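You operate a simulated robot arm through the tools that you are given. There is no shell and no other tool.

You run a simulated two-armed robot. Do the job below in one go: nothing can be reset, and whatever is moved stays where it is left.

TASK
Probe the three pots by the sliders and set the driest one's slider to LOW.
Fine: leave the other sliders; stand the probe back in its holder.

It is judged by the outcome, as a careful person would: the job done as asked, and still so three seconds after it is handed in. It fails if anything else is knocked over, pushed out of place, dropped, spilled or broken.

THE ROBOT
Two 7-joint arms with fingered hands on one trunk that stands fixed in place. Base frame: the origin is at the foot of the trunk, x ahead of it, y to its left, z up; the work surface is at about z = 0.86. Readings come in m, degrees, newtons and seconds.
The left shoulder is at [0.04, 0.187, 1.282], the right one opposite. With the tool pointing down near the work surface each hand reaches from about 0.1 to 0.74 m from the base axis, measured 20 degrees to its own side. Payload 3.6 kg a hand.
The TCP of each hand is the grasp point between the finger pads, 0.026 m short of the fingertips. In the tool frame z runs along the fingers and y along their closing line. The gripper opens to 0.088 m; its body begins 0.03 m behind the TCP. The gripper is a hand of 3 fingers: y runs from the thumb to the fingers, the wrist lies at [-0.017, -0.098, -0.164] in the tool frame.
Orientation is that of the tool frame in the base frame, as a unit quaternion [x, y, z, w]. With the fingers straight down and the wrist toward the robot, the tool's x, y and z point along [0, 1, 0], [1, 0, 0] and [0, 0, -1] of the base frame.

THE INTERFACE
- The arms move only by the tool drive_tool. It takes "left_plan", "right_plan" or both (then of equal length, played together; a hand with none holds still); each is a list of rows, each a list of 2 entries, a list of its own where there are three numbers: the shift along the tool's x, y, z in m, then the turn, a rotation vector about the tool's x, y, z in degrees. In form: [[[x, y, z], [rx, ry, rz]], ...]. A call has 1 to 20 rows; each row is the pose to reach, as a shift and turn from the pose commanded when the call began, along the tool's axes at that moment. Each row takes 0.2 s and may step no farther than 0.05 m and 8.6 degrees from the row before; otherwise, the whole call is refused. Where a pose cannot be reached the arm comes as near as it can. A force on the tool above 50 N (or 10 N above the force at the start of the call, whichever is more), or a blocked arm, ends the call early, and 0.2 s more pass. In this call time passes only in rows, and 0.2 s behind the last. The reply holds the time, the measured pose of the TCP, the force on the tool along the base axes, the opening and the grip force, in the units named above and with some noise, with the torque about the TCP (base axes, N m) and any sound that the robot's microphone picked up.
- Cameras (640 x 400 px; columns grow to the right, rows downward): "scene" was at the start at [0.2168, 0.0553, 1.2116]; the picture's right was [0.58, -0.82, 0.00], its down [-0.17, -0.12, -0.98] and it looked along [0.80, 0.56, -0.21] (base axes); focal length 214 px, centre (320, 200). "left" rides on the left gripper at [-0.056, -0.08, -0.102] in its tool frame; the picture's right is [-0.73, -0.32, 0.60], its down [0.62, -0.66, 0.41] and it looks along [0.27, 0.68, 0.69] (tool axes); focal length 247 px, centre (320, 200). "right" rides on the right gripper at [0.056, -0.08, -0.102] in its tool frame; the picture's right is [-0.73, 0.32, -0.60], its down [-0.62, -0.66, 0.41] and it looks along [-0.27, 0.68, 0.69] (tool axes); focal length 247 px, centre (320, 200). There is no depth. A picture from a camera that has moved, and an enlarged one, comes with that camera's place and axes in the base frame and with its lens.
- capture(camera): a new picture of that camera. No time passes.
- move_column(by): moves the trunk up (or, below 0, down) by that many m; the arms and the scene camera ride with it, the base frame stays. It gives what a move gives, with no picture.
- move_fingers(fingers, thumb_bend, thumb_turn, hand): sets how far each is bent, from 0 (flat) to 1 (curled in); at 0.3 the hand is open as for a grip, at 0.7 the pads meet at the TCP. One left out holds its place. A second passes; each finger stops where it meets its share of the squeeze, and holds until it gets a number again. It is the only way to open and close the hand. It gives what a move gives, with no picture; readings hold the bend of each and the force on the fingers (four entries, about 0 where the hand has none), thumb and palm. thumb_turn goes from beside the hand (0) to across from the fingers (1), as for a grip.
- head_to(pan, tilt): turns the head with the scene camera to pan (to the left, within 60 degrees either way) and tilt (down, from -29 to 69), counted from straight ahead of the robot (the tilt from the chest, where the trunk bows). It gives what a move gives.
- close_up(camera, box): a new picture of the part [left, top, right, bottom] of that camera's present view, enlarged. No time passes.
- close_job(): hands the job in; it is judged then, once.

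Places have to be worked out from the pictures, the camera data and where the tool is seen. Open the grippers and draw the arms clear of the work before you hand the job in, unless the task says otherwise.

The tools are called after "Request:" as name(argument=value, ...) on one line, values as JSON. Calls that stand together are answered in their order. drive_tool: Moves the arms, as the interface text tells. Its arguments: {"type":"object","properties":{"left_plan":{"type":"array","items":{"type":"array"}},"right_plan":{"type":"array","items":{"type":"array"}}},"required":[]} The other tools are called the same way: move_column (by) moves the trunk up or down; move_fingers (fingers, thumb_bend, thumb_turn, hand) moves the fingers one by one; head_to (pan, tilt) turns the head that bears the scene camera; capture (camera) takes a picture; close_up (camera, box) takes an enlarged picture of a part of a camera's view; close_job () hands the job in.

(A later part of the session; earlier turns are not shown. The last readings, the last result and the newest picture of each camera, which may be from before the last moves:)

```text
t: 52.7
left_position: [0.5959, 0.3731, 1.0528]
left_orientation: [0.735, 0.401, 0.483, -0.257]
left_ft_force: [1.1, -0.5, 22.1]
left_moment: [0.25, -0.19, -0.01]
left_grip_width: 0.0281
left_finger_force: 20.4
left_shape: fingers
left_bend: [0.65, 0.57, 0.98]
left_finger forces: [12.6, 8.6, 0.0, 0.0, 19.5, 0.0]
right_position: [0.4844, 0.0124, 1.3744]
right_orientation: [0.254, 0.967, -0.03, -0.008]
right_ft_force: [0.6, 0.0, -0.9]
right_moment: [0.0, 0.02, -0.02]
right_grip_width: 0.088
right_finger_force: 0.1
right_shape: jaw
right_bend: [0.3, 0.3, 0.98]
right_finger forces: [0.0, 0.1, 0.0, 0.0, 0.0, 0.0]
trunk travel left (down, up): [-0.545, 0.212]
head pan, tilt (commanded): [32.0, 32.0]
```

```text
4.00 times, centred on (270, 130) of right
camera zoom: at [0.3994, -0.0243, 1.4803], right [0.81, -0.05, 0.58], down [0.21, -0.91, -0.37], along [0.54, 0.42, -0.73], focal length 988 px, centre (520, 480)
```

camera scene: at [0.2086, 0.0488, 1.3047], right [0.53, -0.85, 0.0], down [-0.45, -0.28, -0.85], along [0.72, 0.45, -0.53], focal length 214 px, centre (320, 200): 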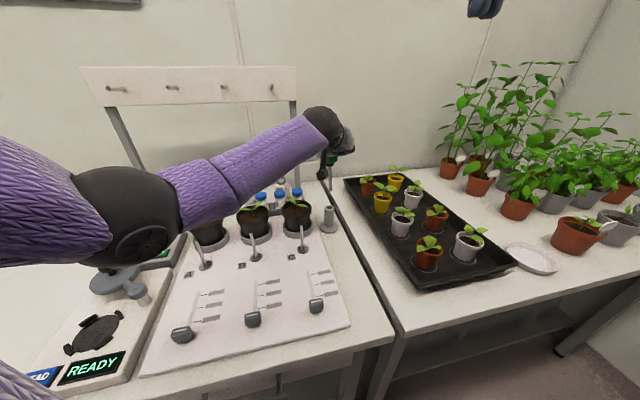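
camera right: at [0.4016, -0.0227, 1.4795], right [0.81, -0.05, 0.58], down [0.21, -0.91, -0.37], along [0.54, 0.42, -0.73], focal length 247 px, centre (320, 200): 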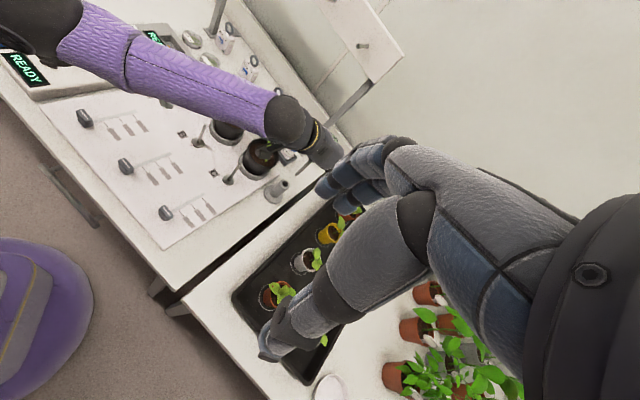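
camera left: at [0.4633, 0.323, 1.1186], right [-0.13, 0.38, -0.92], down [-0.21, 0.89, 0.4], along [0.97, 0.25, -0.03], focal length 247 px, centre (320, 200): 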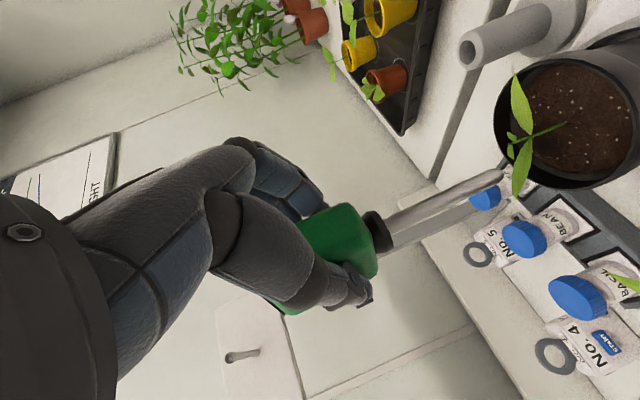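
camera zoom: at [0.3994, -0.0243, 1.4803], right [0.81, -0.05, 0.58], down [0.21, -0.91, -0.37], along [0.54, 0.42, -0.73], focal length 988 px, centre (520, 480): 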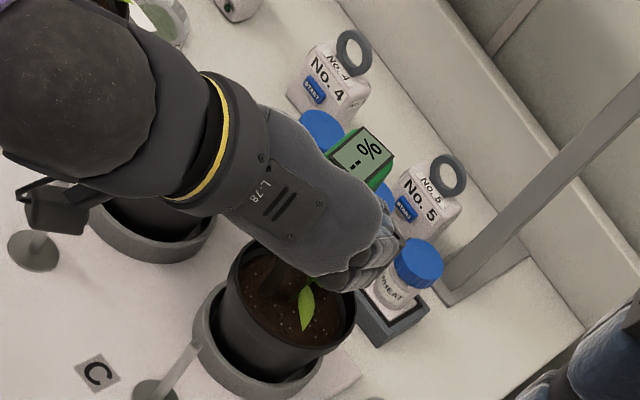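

The push reached 22 N with the tip still at the surface, so the soil is solid there and the display stays "-- %". There may be a prepared hole for the needle; I ease the pressure off and examine the soil surfaces closely.

Request:
drive_tool(left_plan=[[[0.0055, 0, -0.0024], [0, 0, 0]], [[0.0146, 0, -0.0065], [0, 0, 0]], [[0.0329, 0, -0.0146], [0, 0, 0]], [[0.0603, 0, -0.0268], [0, 0, 0]]])

Request:
close_up(camera="left", box=[440, 30, 640, 220])

Request:
close_up(camera="scene", box=[180, 180, 320, 260])

Request:
close_up(camera="right", box=[240, 120, 290, 170])

```text
t: 53.7
left_position: [0.5946, 0.3743, 1.1115]
left_orientation: [0.738, 0.399, 0.478, -0.259]
left_ft_force: [-0.4, 0.5, -1.4]
left_moment: [-0.01, 0.01, 0.02]
left_grip_width: 0.0276
left_finger_force: 18.3
left_shape: fingers
left_bend: [0.65, 0.57, 0.97]
left_finger forces: [13.3, 5.1, 0.0, 0.0, 18.3, 0.0]
right_position: [0.4861, 0.0152, 1.3733]
right_orientation: [0.254, 0.967, -0.031, -0.008]
right_ft_force: [0.1, 0.2, 0.1]
right_moment: [-0.03, 0.01, 0.01]
right_grip_width: 0.088
right_finger_force: 0.2
right_shape: jaw
right_bend: [0.3, 0.3, 0.98]
right_finger forces: [0.0, 0.0, 0.1, 0.0, 0.0, 0.0]
trunk travel left (down, up): [-0.545, 0.212]
head pan, tilt (commanded): [32.0, 32.0]
```

```text
2.11 times, centred on (540, 125) of left
camera zoom: at [0.4633, 0.32, 1.1031], right [-0.13, 0.38, -0.92], down [-0.21, 0.89, 0.4], along [0.97, 0.25, -0.04], focal length 520 px, centre (-143, 358)
```

zoom: 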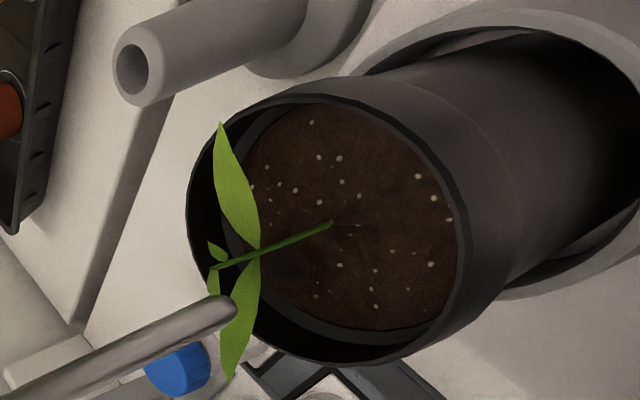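

```text
4.57 times, centred on (250, 220) of scene
camera zoom: at [0.2088, 0.049, 1.3046], right [0.53, -0.85, 0.0], down [-0.45, -0.28, -0.85], along [0.72, 0.45, -0.53], focal length 980 px, centre (640, 109)
```

zoom: 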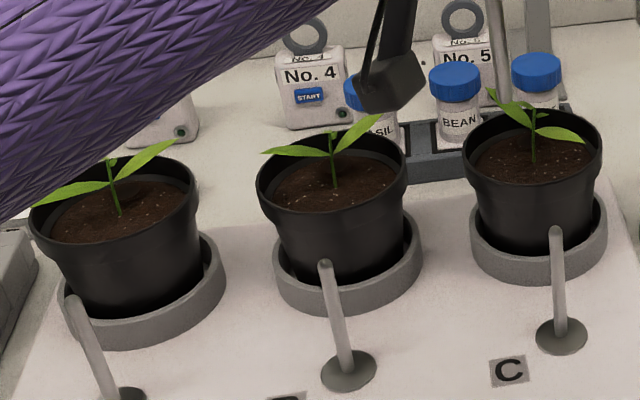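

```text
8.00 times, centred on (265, 145) of right
camera zoom: at [0.4018, -0.0224, 1.4794], right [0.81, -0.05, 0.58], down [0.2, -0.91, -0.37], along [0.54, 0.42, -0.73], focal length 1976 px, centre (760, 640)
```

zoom: 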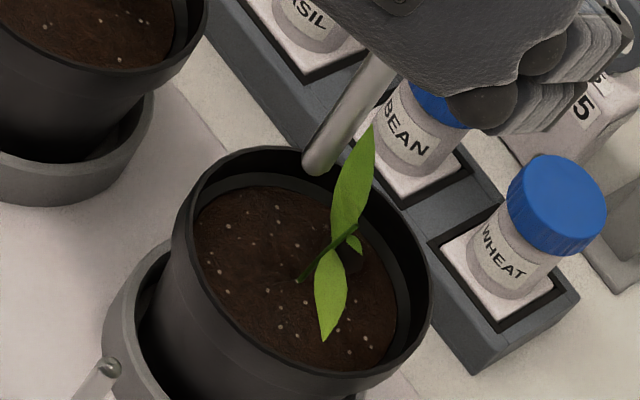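

There is a fixed dark patch on pot C's soil just behind the stem, at about (0.634, 0.398), seen at the same place in two different views. I zoom in on it and on pot B for a similar mark.

Request:
close_up(camera="left", box=[510, 110, 590, 190])

Request:
close_up(camera="scene", box=[235, 200, 275, 235])

Request:
close_up(camera="scene", box=[278, 198, 318, 228])

Request:
close_up(camera="right", box=[200, 85, 260, 145])

```text
5.00 times, centred on (550, 150) of left
camera zoom: at [0.4633, 0.32, 1.1031], right [-0.13, 0.38, -0.92], down [-0.21, 0.89, 0.4], along [0.97, 0.25, -0.04], focal length 1235 px, centre (-830, 450)
```

zoom: 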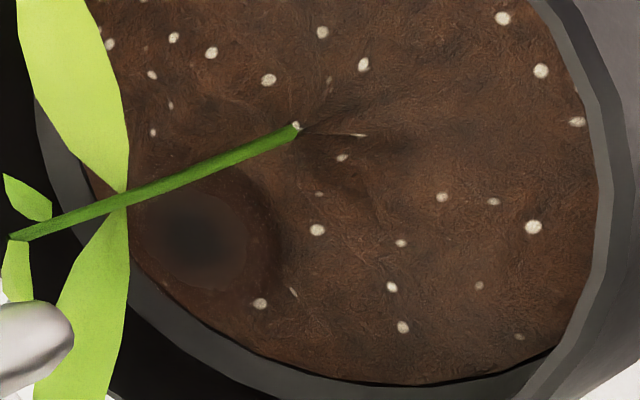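

```text
11.43 times, centred on (255, 218) of scene
camera zoom: at [0.2088, 0.049, 1.3046], right [0.53, -0.85, 0.0], down [-0.45, -0.28, -0.85], along [0.72, 0.45, -0.53], focal length 2451 px, centre (1063, 0)
```

zoom: 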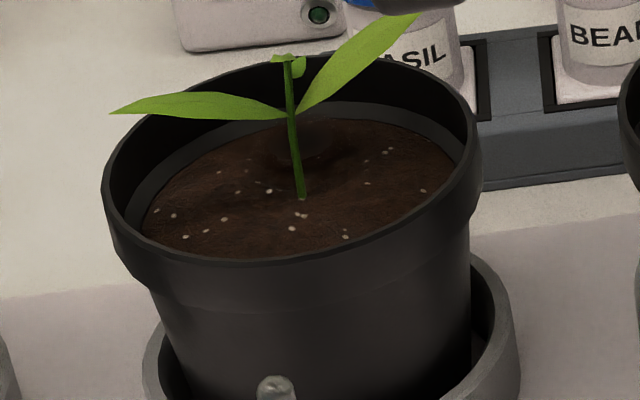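

```text
13.33 times, centred on (298, 213) of scene
camera zoom: at [0.2088, 0.049, 1.3046], right [0.53, -0.85, 0.0], down [-0.45, -0.28, -0.85], along [0.72, 0.45, -0.53], focal length 2860 px, centre (613, 27)
```

zoom: 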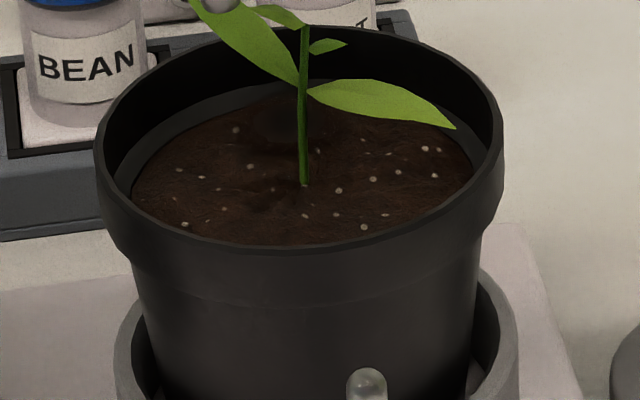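

```text
6.67 times, centred on (230, 115) of right
camera zoom: at [0.4018, -0.0224, 1.4794], right [0.81, -0.05, 0.58], down [0.2, -0.91, -0.37], along [0.54, 0.42, -0.73], focal length 1646 px, centre (920, 767)
```

zoom: 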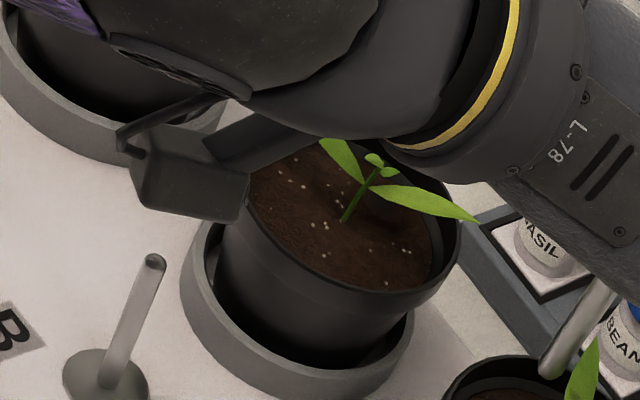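

Found it: each pot has a round hole in the soil about 26 mm behind the stem, so the needle belongs in that. For pot C it's at about (0.634, 0.401). I re-measure the needle's tip and lean before aiming at it.

Request:
capture(camera="left")

Request:
close_up(camera="scene", box=[250, 100, 340, 220])

Request:
close_up(camera="right", box=[220, 60, 320, 180])

```text
taken
camera left: at [0.4633, 0.32, 1.1031], right [-0.13, 0.38, -0.92], down [-0.21, 0.89, 0.4], along [0.97, 0.25, -0.04], focal length 247 px, centre (320, 200)
```

left: 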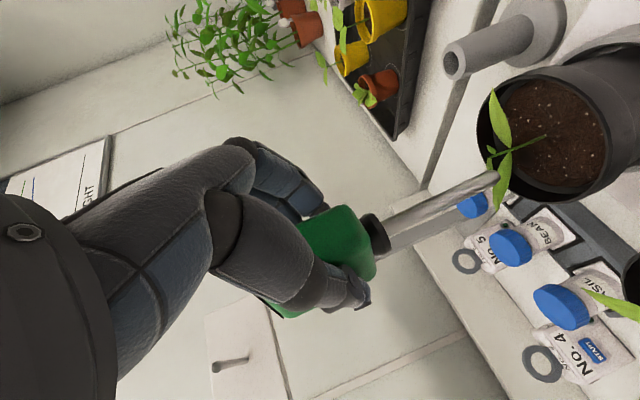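

```text
3.33 times, centred on (295, 160) of scene
camera zoom: at [0.2088, 0.049, 1.3046], right [0.53, -0.85, 0.0], down [-0.45, -0.28, -0.85], along [0.72, 0.45, -0.53], focal length 715 px, centre (403, 333)
```

zoom: 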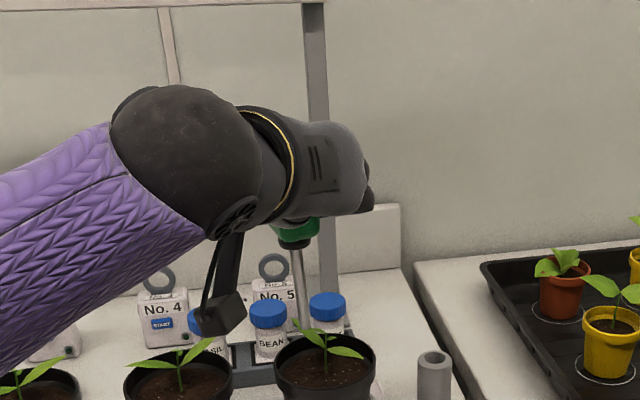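

```text
3.33 times, centred on (270, 120) of right
camera zoom: at [0.4018, -0.0224, 1.4794], right [0.81, -0.05, 0.58], down [0.2, -0.91, -0.37], along [0.54, 0.42, -0.73], focal length 823 px, centre (487, 467)
```

zoom: 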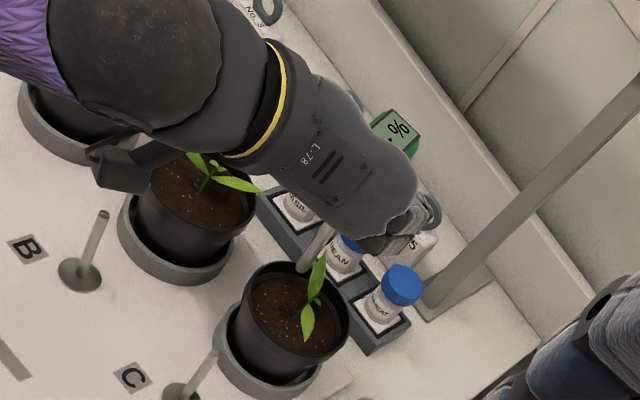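

The needle is within about 2° of vertical. I raise it 15 mm over the plant and move it above pot C's hole, then compare tip and hole within the same images.

Request:
drive_tool(left_plan=[[[0.0137, 0, -0.0061], [0, 0, 0]], [[0.0206, 0.0114, 0.0094], [0, 0, 0]], [[0.0275, 0.0227, 0.0248], [0, 0, 0]]])

Request:
capture(camera="left")

Request:
close_up(camera="left", box=[440, 70, 600, 230])

Request:
close_up(camera="scene", box=[260, 140, 340, 240])

Request:
close_up(camera="right", box=[230, 80, 310, 170])

```text
t: 54.5
left_position: [0.6325, 0.3905, 1.1286]
left_orientation: [0.737, 0.4, 0.48, -0.257]
left_ft_force: [0.8, 0.2, -1.6]
left_moment: [-0.01, 0.04, 0.0]
left_grip_width: 0.0276
left_finger_force: 18.9
left_shape: fingers
left_bend: [0.65, 0.57, 0.97]
left_finger forces: [13.2, 5.1, 0.1, 0.1, 18.3, 0.0]
right_position: [0.4865, 0.0143, 1.3736]
right_orientation: [0.255, 0.967, -0.031, -0.008]
right_ft_force: [-1.7, -0.1, -0.1]
right_moment: [0.03, 0.0, 0.01]
right_grip_width: 0.0878
right_finger_force: 0.1
right_shape: jaw
right_bend: [0.3, 0.3, 0.98]
right_finger forces: [0.1, 0.0, 0.0, 0.0, 0.0, 0.0]
trunk travel left (down, up): [-0.545, 0.212]
head pan, tilt (commanded): [32.0, 32.0]
```

```text
taken
camera left: at [0.5006, 0.3356, 1.1194], right [-0.13, 0.38, -0.92], down [-0.21, 0.89, 0.4], along [0.97, 0.25, -0.03], focal length 247 px, centre (320, 200)
```

left: 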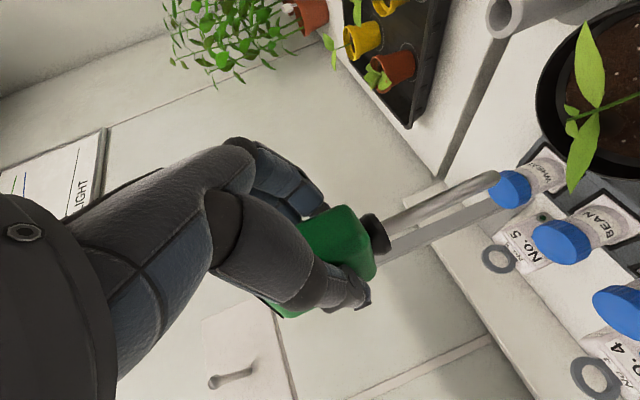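

```text
2.50 times, centred on (520, 150) of left
camera zoom: at [0.5006, 0.3356, 1.1194], right [-0.13, 0.38, -0.92], down [-0.21, 0.89, 0.4], along [0.97, 0.25, -0.03], focal length 617 px, centre (-180, 325)
```

zoom: 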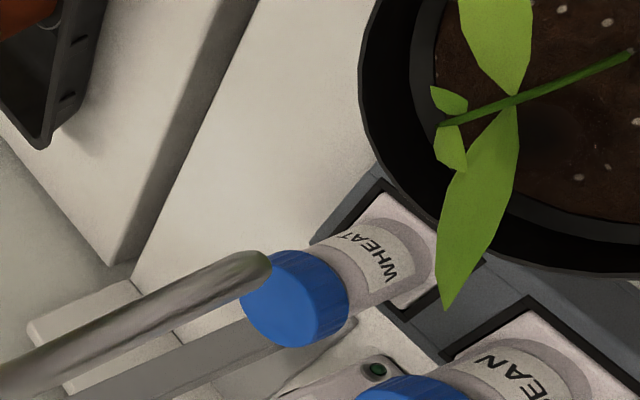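

```text
4.00 times, centred on (300, 190) of scene
camera zoom: at [0.2091, 0.0489, 1.3046], right [0.53, -0.85, 0.0], down [-0.45, -0.28, -0.85], along [0.72, 0.45, -0.53], focal length 858 px, centre (400, 240)
```

zoom: 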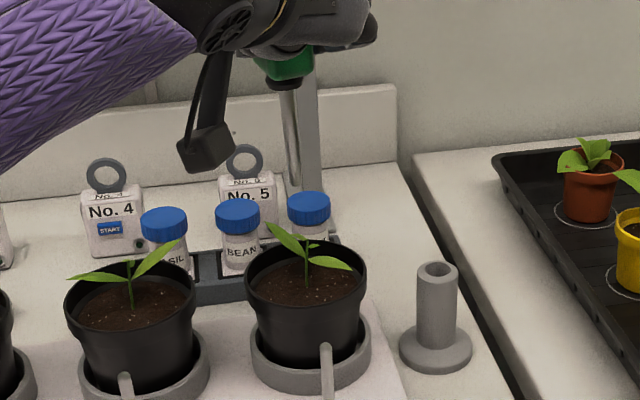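

```text
4.44 times, centred on (270, 125) of right
camera zoom: at [0.4022, -0.0226, 1.4793], right [0.81, -0.05, 0.58], down [0.2, -0.91, -0.37], along [0.54, 0.42, -0.73], focal length 1098 px, centre (542, 533)
```

zoom: 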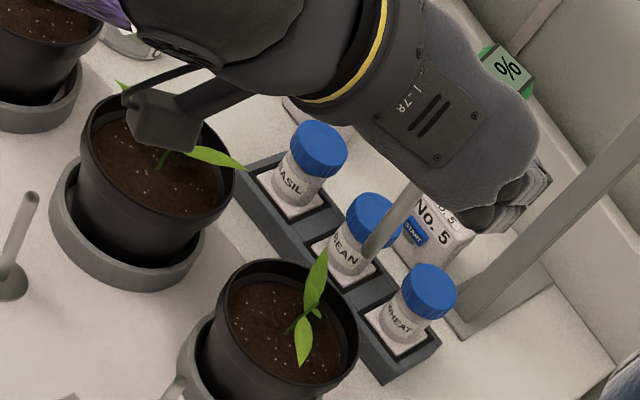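

I need sharper pixel positions for both the tip and the hole, so I zoom in on each in the three views.

Request:
close_up(camera="left", box=[580, 60, 640, 120])

Request:
close_up(camera="scene", box=[280, 160, 320, 210])

Request:
close_up(camera="right", box=[245, 110, 285, 155])

```text
6.67 times, centred on (610, 90) of left
camera zoom: at [0.5006, 0.3356, 1.1194], right [-0.13, 0.38, -0.92], down [-0.21, 0.89, 0.4], along [0.97, 0.25, -0.03], focal length 1646 px, centre (-1613, 933)
```

zoom: 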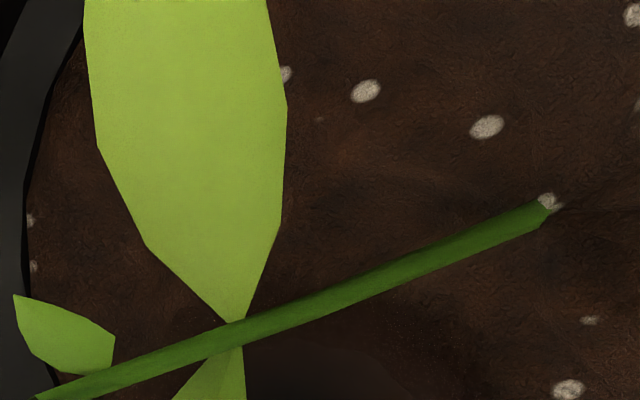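

```text
8.00 times, centred on (300, 185) of scene
camera zoom: at [0.2091, 0.0489, 1.3046], right [0.53, -0.85, 0.0], down [-0.45, -0.28, -0.85], along [0.72, 0.45, -0.53], focal length 1716 px, centre (480, 320)
```

zoom: 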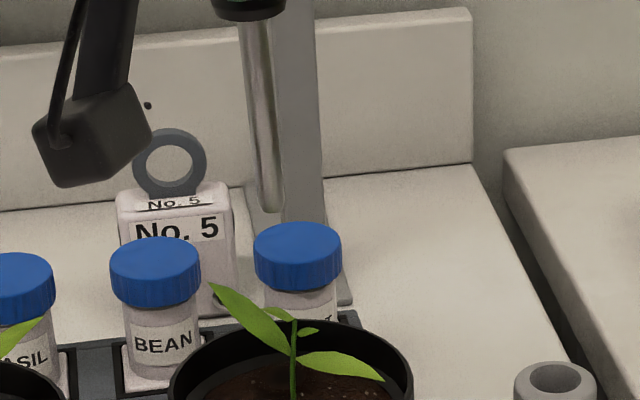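

```text
8.89 times, centred on (265, 132) of right
camera zoom: at [0.4022, -0.0226, 1.4793], right [0.81, -0.05, 0.58], down [0.2, -0.91, -0.37], along [0.54, 0.42, -0.73], focal length 2195 px, centre (809, 800)
```

zoom: 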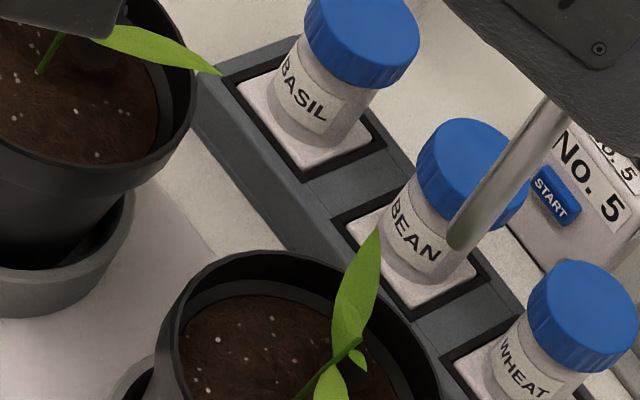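

Tip triangulates to (0.634, 0.4025, 1.010), within about 1–2 mm of the hole in the head view. I lower 55 mm straight down and check again before entering.

Request:
drive_tool(left_plan=[[[-0.0183, 0, 0.0081], [0, 0, 0]], [[-0.0365, 0, 0.0163], [0, 0, 0]], [[-0.0502, 0, 0.0224], [0, 0, 0]]])

Request:
close_up(camera="left", box=[420, 70, 620, 250])

Request:
close_up(camera="scene", box=[275, 175, 325, 230])

Request:
close_up(camera="right", box=[240, 110, 290, 160])

```text
t: 55.3
left_position: [0.6326, 0.3906, 1.0728]
left_orientation: [0.737, 0.4, 0.479, -0.258]
left_ft_force: [0.0, 0.0, -1.8]
left_moment: [-0.01, -0.02, 0.01]
left_grip_width: 0.0278
left_finger_force: 18.3
left_shape: fingers
left_bend: [0.65, 0.57, 0.97]
left_finger forces: [13.2, 5.0, 0.1, 0.0, 18.3, 0.0]
right_position: [0.4862, 0.0143, 1.3727]
right_orientation: [0.255, 0.967, -0.031, -0.008]
right_ft_force: [0.1, 0.5, -0.3]
right_moment: [-0.01, 0.01, 0.0]
right_grip_width: 0.0877
right_finger_force: 0.2
right_shape: jaw
right_bend: [0.3, 0.3, 0.98]
right_finger forces: [0.1, 0.0, 0.1, 0.0, 0.0, 0.1]
trunk travel left (down, up): [-0.545, 0.212]
head pan, tilt (commanded): [32.0, 32.0]
```

```text
2.22 times, centred on (520, 160) of left
camera zoom: at [0.5023, 0.3361, 1.0631], right [-0.13, 0.38, -0.92], down [-0.21, 0.89, 0.4], along [0.97, 0.25, -0.03], focal length 549 px, centre (-124, 289)
```

zoom: 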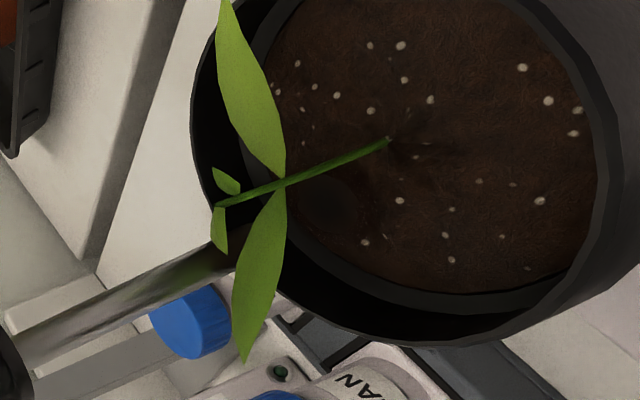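

```text
7.27 times, centred on (300, 202) of scene
camera zoom: at [0.209, 0.0489, 1.3046], right [0.53, -0.85, 0.0], down [-0.45, -0.28, -0.85], along [0.72, 0.45, -0.53], focal length 1560 px, centre (466, 182)
```

zoom: 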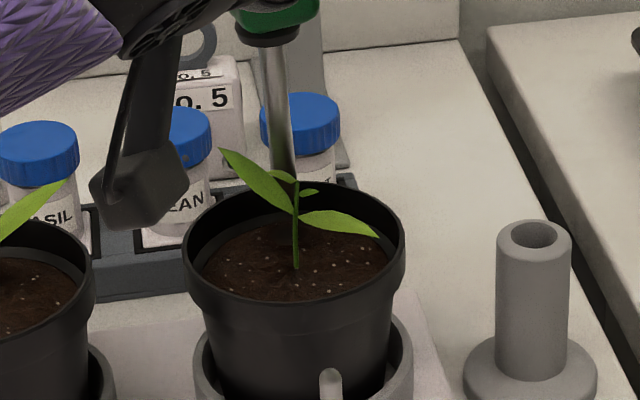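

```text
8.00 times, centred on (265, 135) of right
camera zoom: at [0.402, -0.0226, 1.4793], right [0.81, -0.05, 0.58], down [0.2, -0.91, -0.37], along [0.54, 0.42, -0.73], focal length 1976 px, centre (760, 720)
```

zoom: 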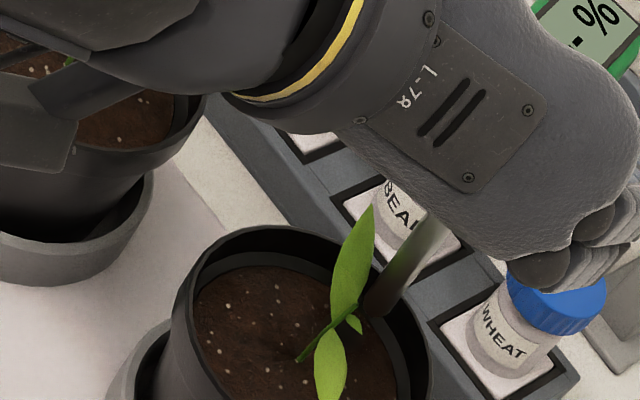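

The tip is now about 20 mm above the soil, partly behind a leaf in the left view. I zoom in to judge the hole and needle line-up before entering.

Request:
close_up(camera="left", box=[490, 110, 570, 190])

Request:
close_up(camera="scene", box=[286, 188, 316, 218])

Request:
close_up(camera="right", box=[255, 130, 285, 160])

```text
5.00 times, centred on (530, 150) of left
camera zoom: at [0.5023, 0.3361, 1.0631], right [-0.13, 0.38, -0.92], down [-0.21, 0.89, 0.4], along [0.97, 0.25, -0.03], focal length 1235 px, centre (-730, 450)
```

zoom: 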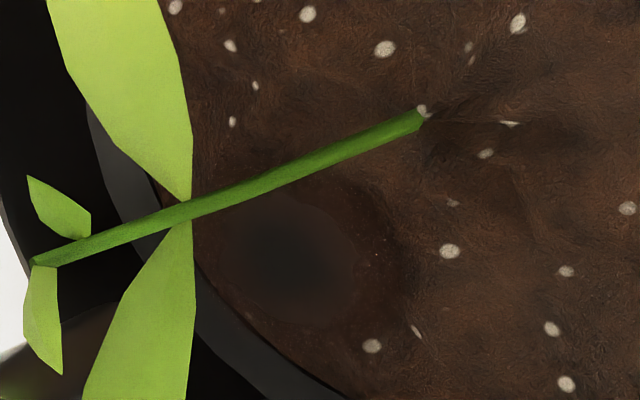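

```text
13.33 times, centred on (301, 203) of scene
camera zoom: at [0.209, 0.0489, 1.3046], right [0.53, -0.85, 0.0], down [-0.45, -0.28, -0.85], along [0.72, 0.45, -0.53], focal length 2860 px, centre (573, 160)
```

zoom: 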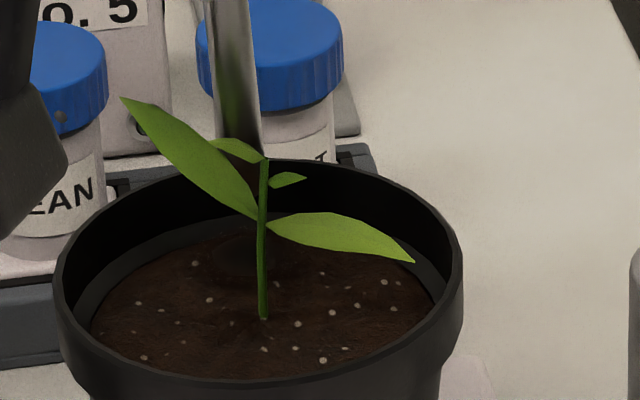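

```text
13.33 times, centred on (270, 145) of right
camera zoom: at [0.402, -0.0226, 1.4793], right [0.81, -0.05, 0.58], down [0.2, -0.91, -0.37], along [0.54, 0.42, -0.73], focal length 3293 px, centre (987, 933)
```

zoom: 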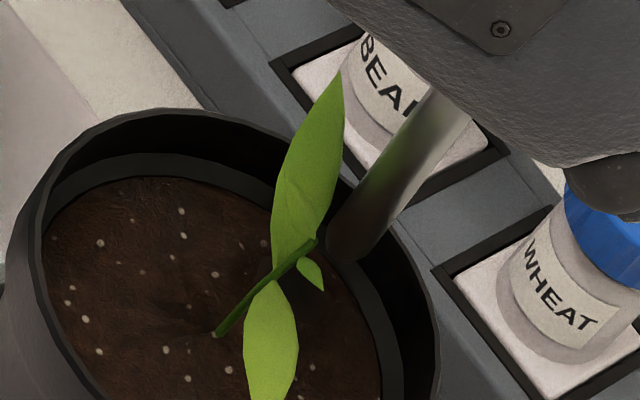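

Hole and needle agree to within 1–2 mm across the views. I lower to the surface and then enter slowly in 2 mm steps, watching the force.

Request:
drive_tool(left_plan=[[[-0.0073, 0, 0.0033], [0, 0, 0]], [[-0.0146, 0, 0.0065], [0, 0, 0]], [[-0.0183, 0, 0.0081], [0, 0, 0]], [[-0.0201, 0, 0.0089], [0, 0, 0]], [[-0.0219, 0, 0.0098], [0, 0, 0]], [[-0.0237, 0, 0.0106], [0, 0, 0]], [[-0.0256, 0, 0.0114], [0, 0, 0]]])

Request:
close_up(camera="scene", box=[270, 170, 330, 230])

Request:
close_up(camera="right", box=[240, 90, 310, 160])

Request:
close_up(camera="left", box=[420, 90, 580, 250])

```text
t: 56.9
left_position: [0.6342, 0.3886, 1.0465]
left_orientation: [0.737, 0.401, 0.478, -0.258]
left_ft_force: [-1.2, -0.2, -0.8]
left_moment: [0.0, 0.1, -0.04]
left_grip_width: 0.0276
left_finger_force: 18.5
left_shape: fingers
left_bend: [0.65, 0.57, 0.97]
left_finger forces: [12.3, 5.7, 0.0, 0.0, 18.8, 0.1]
right_position: [0.4852, 0.0138, 1.3736]
right_orientation: [0.254, 0.967, -0.03, -0.008]
right_ft_force: [0.3, -0.8, -0.1]
right_moment: [-0.03, -0.04, 0.0]
right_grip_width: 0.0879
right_finger_force: 0.0
right_shape: jaw
right_bend: [0.3, 0.3, 0.98]
right_finger forces: [0.0, 0.0, 0.1, 0.0, 0.1, 0.0]
trunk travel left (down, up): [-0.545, 0.212]
head pan, tilt (commanded): [32.0, 32.0]
```

```text
6.67 times, centred on (300, 200) of scene
camera zoom: at [0.2086, 0.0488, 1.3047], right [0.53, -0.85, 0.0], down [-0.45, -0.28, -0.85], along [0.72, 0.45, -0.53], focal length 1430 px, centre (453, 200)
```

zoom: 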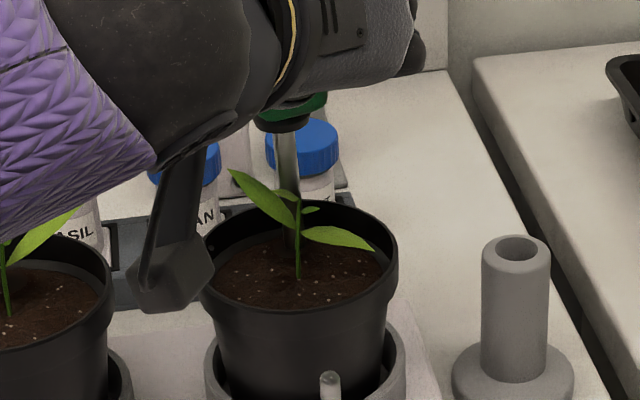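

```text
5.71 times, centred on (275, 125) of right
camera zoom: at [0.4016, -0.0227, 1.4795], right [0.81, -0.05, 0.58], down [0.21, -0.91, -0.37], along [0.54, 0.42, -0.73], focal length 1411 px, centre (577, 629)
```

zoom: 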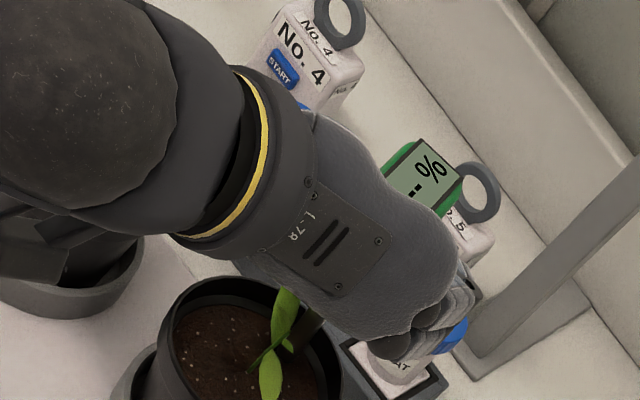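

```text
2.50 times, centred on (500, 170) of left
camera zoom: at [0.5031, 0.3342, 1.0362], right [-0.13, 0.38, -0.92], down [-0.21, 0.89, 0.4], along [0.97, 0.25, -0.03], focal length 617 px, centre (-130, 275)
```

zoom: 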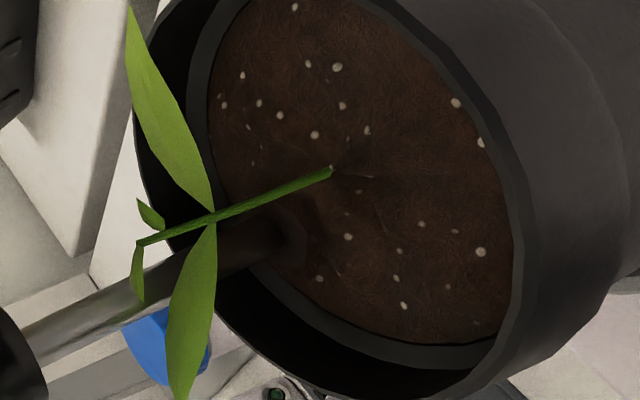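

No resistance with the tip about 7 mm below the surface, so it has entered the hole. I continue down 20 mm slowly.

Request:
drive_tool(left_plan=[[[-0.0027, 0, 0.0012], [0, 0, 0]], [[-0.0055, 0, 0.0024], [0, 0, 0]], [[-0.0082, 0, 0.0037], [0, 0, 0]], [[-0.011, 0, 0.0049], [0, 0, 0]], [[-0.0137, 0, 0.0061], [0, 0, 0]], [[-0.016, 0, 0.0071], [0, 0, 0]], [[-0.0183, 0, 0.0081], [0, 0, 0]]])

Request:
close_up(camera="right", box=[240, 90, 310, 160])

Request:
close_up(camera="left", box=[400, 90, 580, 250])

Request:
close_up(camera="scene", box=[270, 170, 330, 230])

```text
t: 58.5
left_position: [0.6332, 0.3889, 1.0249]
left_orientation: [0.738, 0.399, 0.479, -0.258]
left_ft_force: [-0.2, -0.8, -0.6]
left_moment: [-0.07, 0.08, 0.0]
left_grip_width: 0.0278
left_finger_force: 18.7
left_shape: fingers
left_bend: [0.65, 0.57, 0.97]
left_finger forces: [13.3, 4.9, 0.0, 0.1, 18.7, 0.0]
right_position: [0.4863, 0.0143, 1.3723]
right_orientation: [0.254, 0.967, -0.031, -0.007]
right_ft_force: [-0.1, 0.4, 0.2]
right_moment: [-0.02, 0.01, 0.01]
right_grip_width: 0.0879
right_finger_force: 0.0
right_shape: jaw
right_bend: [0.3, 0.3, 0.98]
right_finger forces: [0.1, 0.0, 0.0, 0.0, 0.0, 0.1]
trunk travel left (down, up): [-0.545, 0.212]
head pan, tilt (commanded): [32.0, 32.0]
```

```text
5.71 times, centred on (275, 125) of right
camera zoom: at [0.4017, -0.0228, 1.4794], right [0.81, -0.05, 0.58], down [0.2, -0.91, -0.37], along [0.54, 0.42, -0.73], focal length 1411 px, centre (577, 629)
```

zoom: 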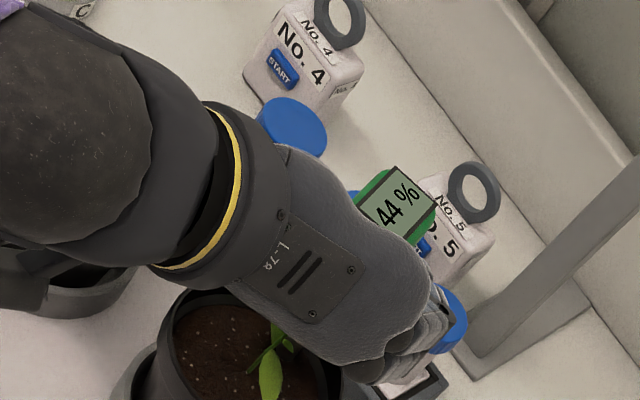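

```text
2.50 times, centred on (490, 170) of left
camera zoom: at [0.5024, 0.3345, 1.0155], right [-0.13, 0.38, -0.92], down [-0.21, 0.89, 0.4], along [0.97, 0.25, -0.03], focal length 617 px, centre (-105, 275)
```

zoom: 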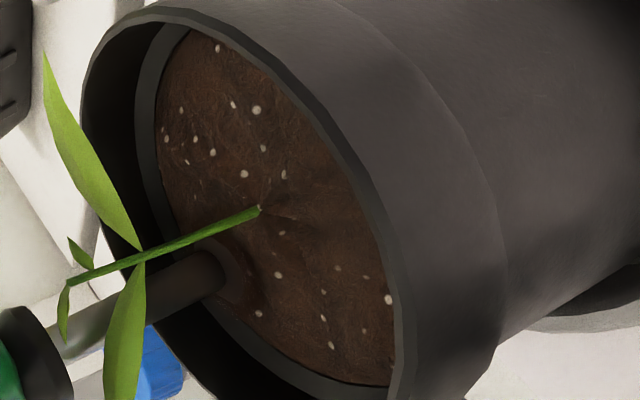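

```text
6.67 times, centred on (300, 200) of scene
camera zoom: at [0.2087, 0.0487, 1.3047], right [0.53, -0.85, 0.0], down [-0.45, -0.28, -0.85], along [0.72, 0.45, -0.53], focal length 1430 px, centre (453, 200)
```

zoom: 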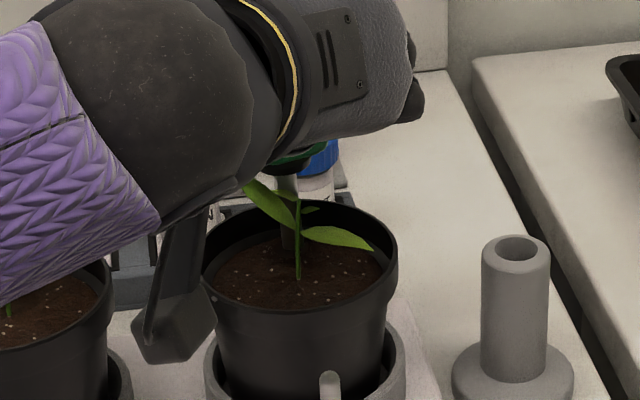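

The display now reads 44 % in pot C. I zoom in and check it again after a short pause for a settled value.

Request:
close_up(camera="right", box=[270, 110, 300, 140])

Request:
drive_tool(left_plan=[[[0, 0, 0], [0, 0, 0]], [[0, 0, 0], [0, 0, 0]], [[0, 0, 0], [0, 0, 0]], [[0, 0, 0], [0, 0, 0]], [[0, 0, 0], [0, 0, 0]]])

Request:
close_up(camera="right", box=[270, 110, 300, 140])

```text
13.33 times, centred on (285, 125) of right
camera zoom: at [0.4017, -0.0228, 1.4794], right [0.81, -0.05, 0.58], down [0.2, -0.91, -0.37], along [0.54, 0.42, -0.73], focal length 3293 px, centre (787, 1200)
```

zoom: 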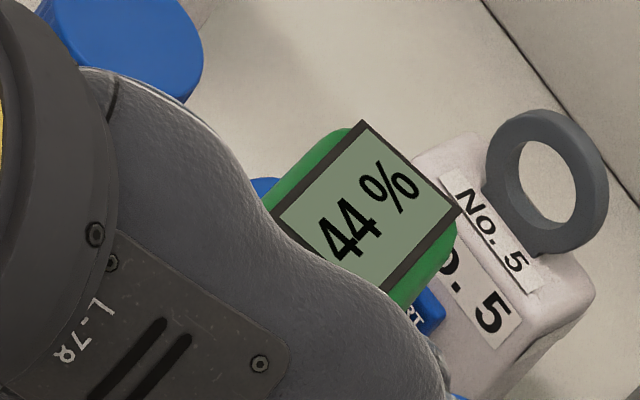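

```text
t: 59.7
left_position: [0.634, 0.3886, 1.0248]
left_orientation: [0.737, 0.4, 0.479, -0.259]
left_ft_force: [-0.1, -1.2, -1.5]
left_moment: [-0.07, 0.04, 0.02]
left_grip_width: 0.0278
left_finger_force: 18.0
left_shape: fingers
left_bend: [0.65, 0.57, 0.97]
left_finger forces: [13.3, 5.1, 0.1, 0.0, 18.7, 0.0]
right_position: [0.4864, 0.0141, 1.3732]
right_orientation: [0.254, 0.967, -0.031, -0.007]
right_ft_force: [-0.2, 0.2, -0.1]
right_moment: [0.04, -0.02, 0.0]
right_grip_width: 0.0879
right_finger_force: 0.0
right_shape: jaw
right_bend: [0.3, 0.3, 0.98]
right_finger forces: [0.0, 0.1, 0.0, 0.0, 0.0, 0.1]
trunk travel left (down, up): [-0.545, 0.212]
head pan, tilt (commanded): [32.0, 32.0]
```

```text
13.33 times, centred on (285, 125) of right
camera zoom: at [0.4017, -0.0227, 1.4794], right [0.81, -0.05, 0.58], down [0.2, -0.91, -0.37], along [0.54, 0.42, -0.73], focal length 3293 px, centre (787, 1200)
```

zoom: 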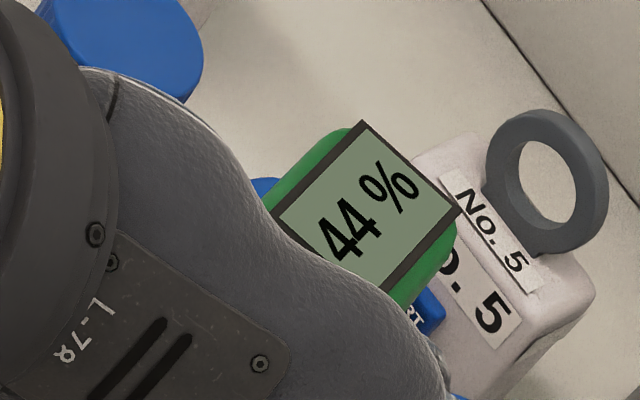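

Pot C is a steady 44 %. I now lift the needle straight out of pot C.

Request:
drive_tool(left_plan=[[[0.0091, 0, -0.0041], [0, 0, 0]], [[0.0183, 0, -0.0081], [0, 0, 0]], [[0.032, 0, -0.0142], [0, 0, 0]], [[0.0503, 0, -0.0224], [0, 0, 0]], [[0.0731, 0, -0.0325], [0, 0, 0]], [[0.0959, 0, -0.0427], [0, 0, 0]]])

Request:
close_up(camera="scene", box=[180, 180, 330, 260])

Request:
close_up(camera="right", box=[150, 50, 310, 180])

Request:
capture(camera="left")

```text
t: 61.1
left_position: [0.6328, 0.3897, 1.1289]
left_orientation: [0.737, 0.401, 0.479, -0.257]
left_ft_force: [0.6, 0.0, -1.7]
left_moment: [-0.03, 0.03, -0.02]
left_grip_width: 0.0277
left_finger_force: 18.3
left_shape: fingers
left_bend: [0.65, 0.57, 0.97]
left_finger forces: [13.4, 5.0, 0.0, 0.0, 18.4, 0.0]
right_position: [0.4861, 0.0127, 1.3732]
right_orientation: [0.253, 0.967, -0.031, -0.007]
right_ft_force: [0.2, -0.9, 0.2]
right_moment: [0.02, 0.03, -0.02]
right_grip_width: 0.0879
right_finger_force: 0.1
right_shape: jaw
right_bend: [0.3, 0.3, 0.98]
right_finger forces: [0.0, 0.0, 0.1, 0.1, 0.0, 0.0]
trunk travel left (down, up): [-0.545, 0.212]
head pan, tilt (commanded): [32.0, 32.0]
```

```text
4.27 times, centred on (255, 220) of scene
camera zoom: at [0.2088, 0.0487, 1.3047], right [0.53, -0.85, 0.0], down [-0.45, -0.28, -0.85], along [0.72, 0.45, -0.53], focal length 915 px, centre (597, 115)
```

zoom: 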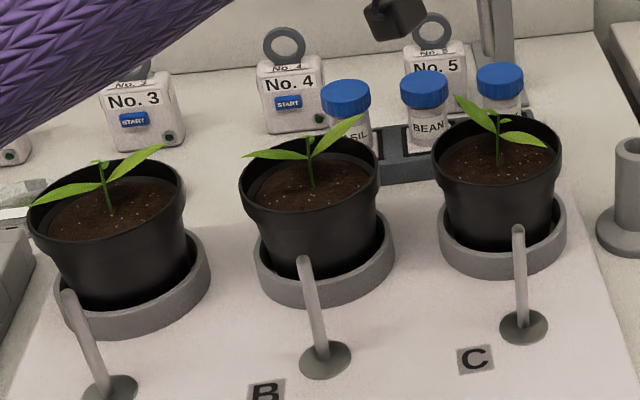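

```text
3.08 times, centred on (230, 115) of right
camera zoom: at [0.4018, -0.0228, 1.4794], right [0.81, -0.05, 0.58], down [0.2, -0.91, -0.37], along [0.54, 0.42, -0.73], focal length 760 px, centre (597, 462)
```

zoom: 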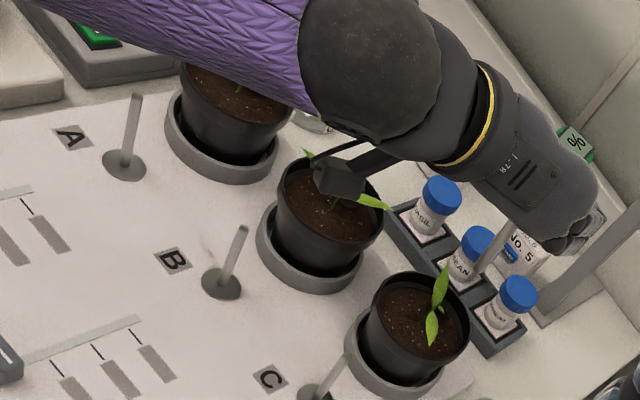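

```text
taken
camera left: at [0.5028, 0.3347, 1.1199], right [-0.13, 0.38, -0.92], down [-0.21, 0.89, 0.4], along [0.97, 0.25, -0.04], focal length 247 px, centre (320, 200)
```

left: 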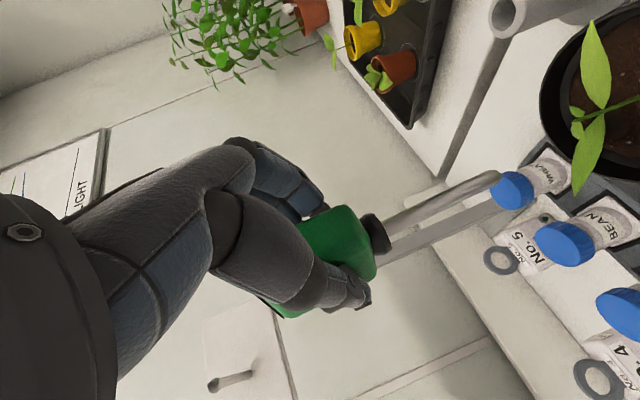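

All pots look undisturbed. I carry the needle over toward pot B's far side at the same height, then measure its hole.

Request:
drive_tool(left_plan=[[[0.002, -0.0299, 0.0045], [0, 0, 0]], [[0.004, -0.0598, 0.009], [0, 0, 0]], [[0.0061, -0.0897, 0.0136], [0, 0, 0]], [[0.0081, -0.1196, 0.0181], [0, 0, 0]]])

Request:
capture(camera="left")

Request:
close_up(camera="left", box=[500, 20, 640, 160])

Request:
close_up(camera="scene", box=[230, 150, 290, 240])

Request:
close_up(camera="right", box=[200, 60, 290, 150])

```text
t: 62.1
left_position: [0.5444, 0.4717, 1.1288]
left_orientation: [0.737, 0.4, 0.48, -0.257]
left_ft_force: [-0.3, 0.3, -0.8]
left_moment: [0.0, -0.02, 0.04]
left_grip_width: 0.0275
left_finger_force: 18.7
left_shape: fingers
left_bend: [0.65, 0.57, 0.97]
left_finger forces: [13.3, 5.0, 0.0, 0.1, 18.4, 0.0]
right_position: [0.4851, 0.0145, 1.374]
right_orientation: [0.253, 0.967, -0.031, -0.009]
right_ft_force: [-0.6, -0.3, 0.2]
right_moment: [0.02, -0.01, -0.04]
right_grip_width: 0.0878
right_finger_force: 0.0
right_shape: jaw
right_bend: [0.3, 0.3, 0.98]
right_finger forces: [0.0, 0.0, 0.0, 0.1, 0.0, 0.0]
trunk travel left (down, up): [-0.545, 0.212]
head pan, tilt (commanded): [32.0, 32.0]
```

```text
taken
camera left: at [0.4136, 0.4167, 1.1199], right [-0.13, 0.38, -0.92], down [-0.21, 0.89, 0.4], along [0.97, 0.25, -0.03], focal length 247 px, centre (320, 200)
```

left: 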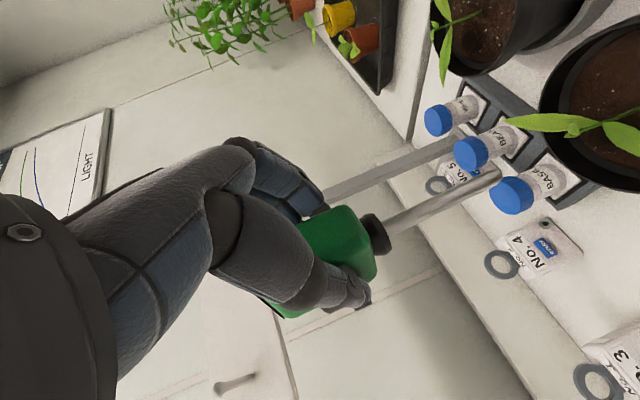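

```text
2.86 times, centred on (570, 90) of left
camera zoom: at [0.4136, 0.4167, 1.1199], right [-0.13, 0.38, -0.92], down [-0.21, 0.89, 0.4], along [0.97, 0.25, -0.03], focal length 706 px, centre (-394, 514)
```

zoom: 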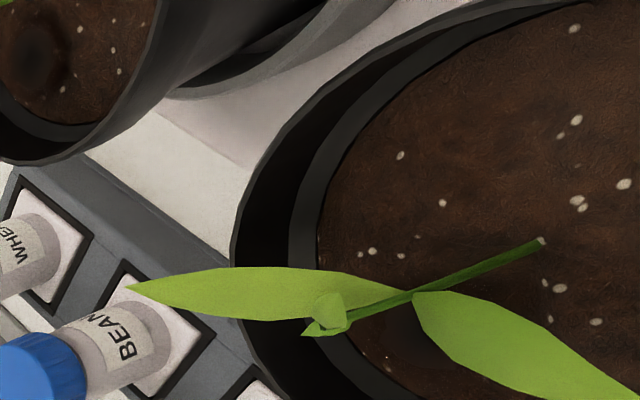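

```text
4.44 times, centred on (260, 195) of scene
camera zoom: at [0.2081, 0.0494, 1.3048], right [0.53, -0.85, 0.0], down [-0.45, -0.28, -0.85], along [0.72, 0.45, -0.53], focal length 953 px, centre (587, 222)
```

zoom: 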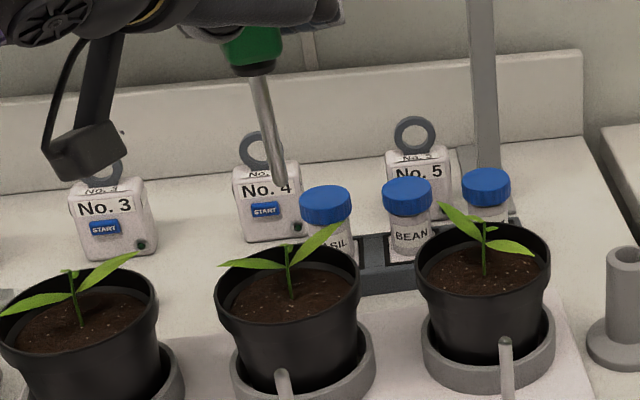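

```text
4.44 times, centred on (245, 105) of right
camera zoom: at [0.4009, -0.022, 1.4797], right [0.81, -0.05, 0.58], down [0.21, -0.91, -0.37], along [0.54, 0.42, -0.73], focal length 1098 px, centre (653, 622)
```

zoom: 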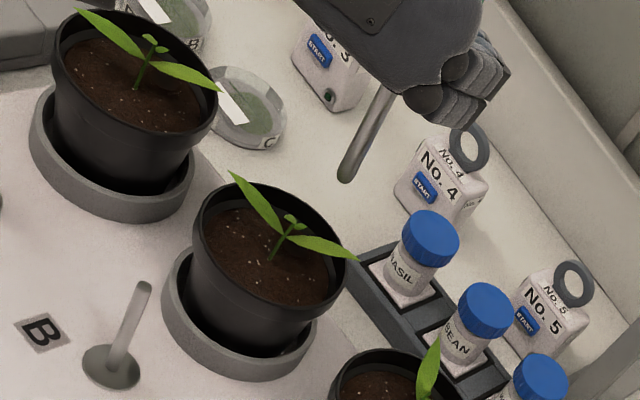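

I zoom in on pot B's hole, which shows partly behind a leaf.

Request:
close_up(camera="left", box=[560, 90, 640, 170])

Request:
close_up(camera="right", box=[235, 95, 275, 135])

Request:
close_up(camera="scene", box=[240, 175, 275, 225])

```text
5.00 times, centred on (600, 130) of left
camera zoom: at [0.4136, 0.4167, 1.1199], right [-0.13, 0.38, -0.92], down [-0.21, 0.89, 0.4], along [0.97, 0.25, -0.03], focal length 1235 px, centre (-1080, 550)
```

zoom: 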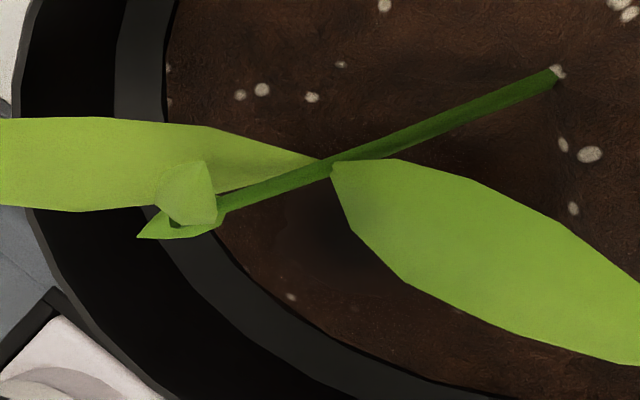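

```text
10.00 times, centred on (255, 115) of right
camera zoom: at [0.4009, -0.022, 1.4797], right [0.81, -0.05, 0.58], down [0.21, -0.91, -0.37], along [0.54, 0.42, -0.73], focal length 2470 px, centre (970, 1050)
```

zoom: 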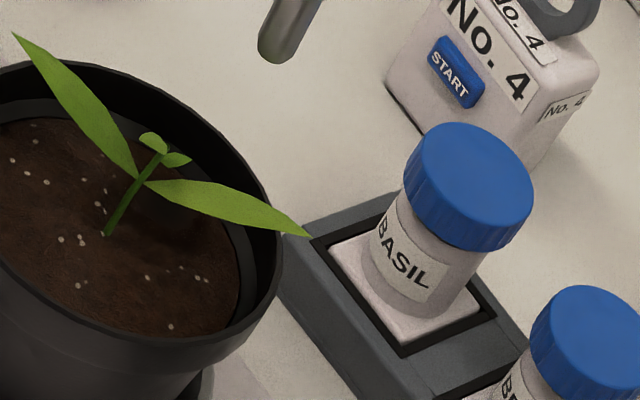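

```text
8.00 times, centred on (258, 200) of scene
camera zoom: at [0.2081, 0.0494, 1.3048], right [0.53, -0.85, 0.0], down [-0.45, -0.28, -0.85], along [0.72, 0.45, -0.53], focal length 1716 px, centre (820, 200)
```

zoom: 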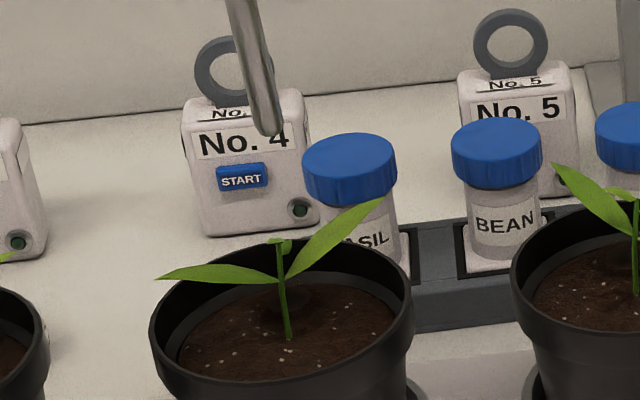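

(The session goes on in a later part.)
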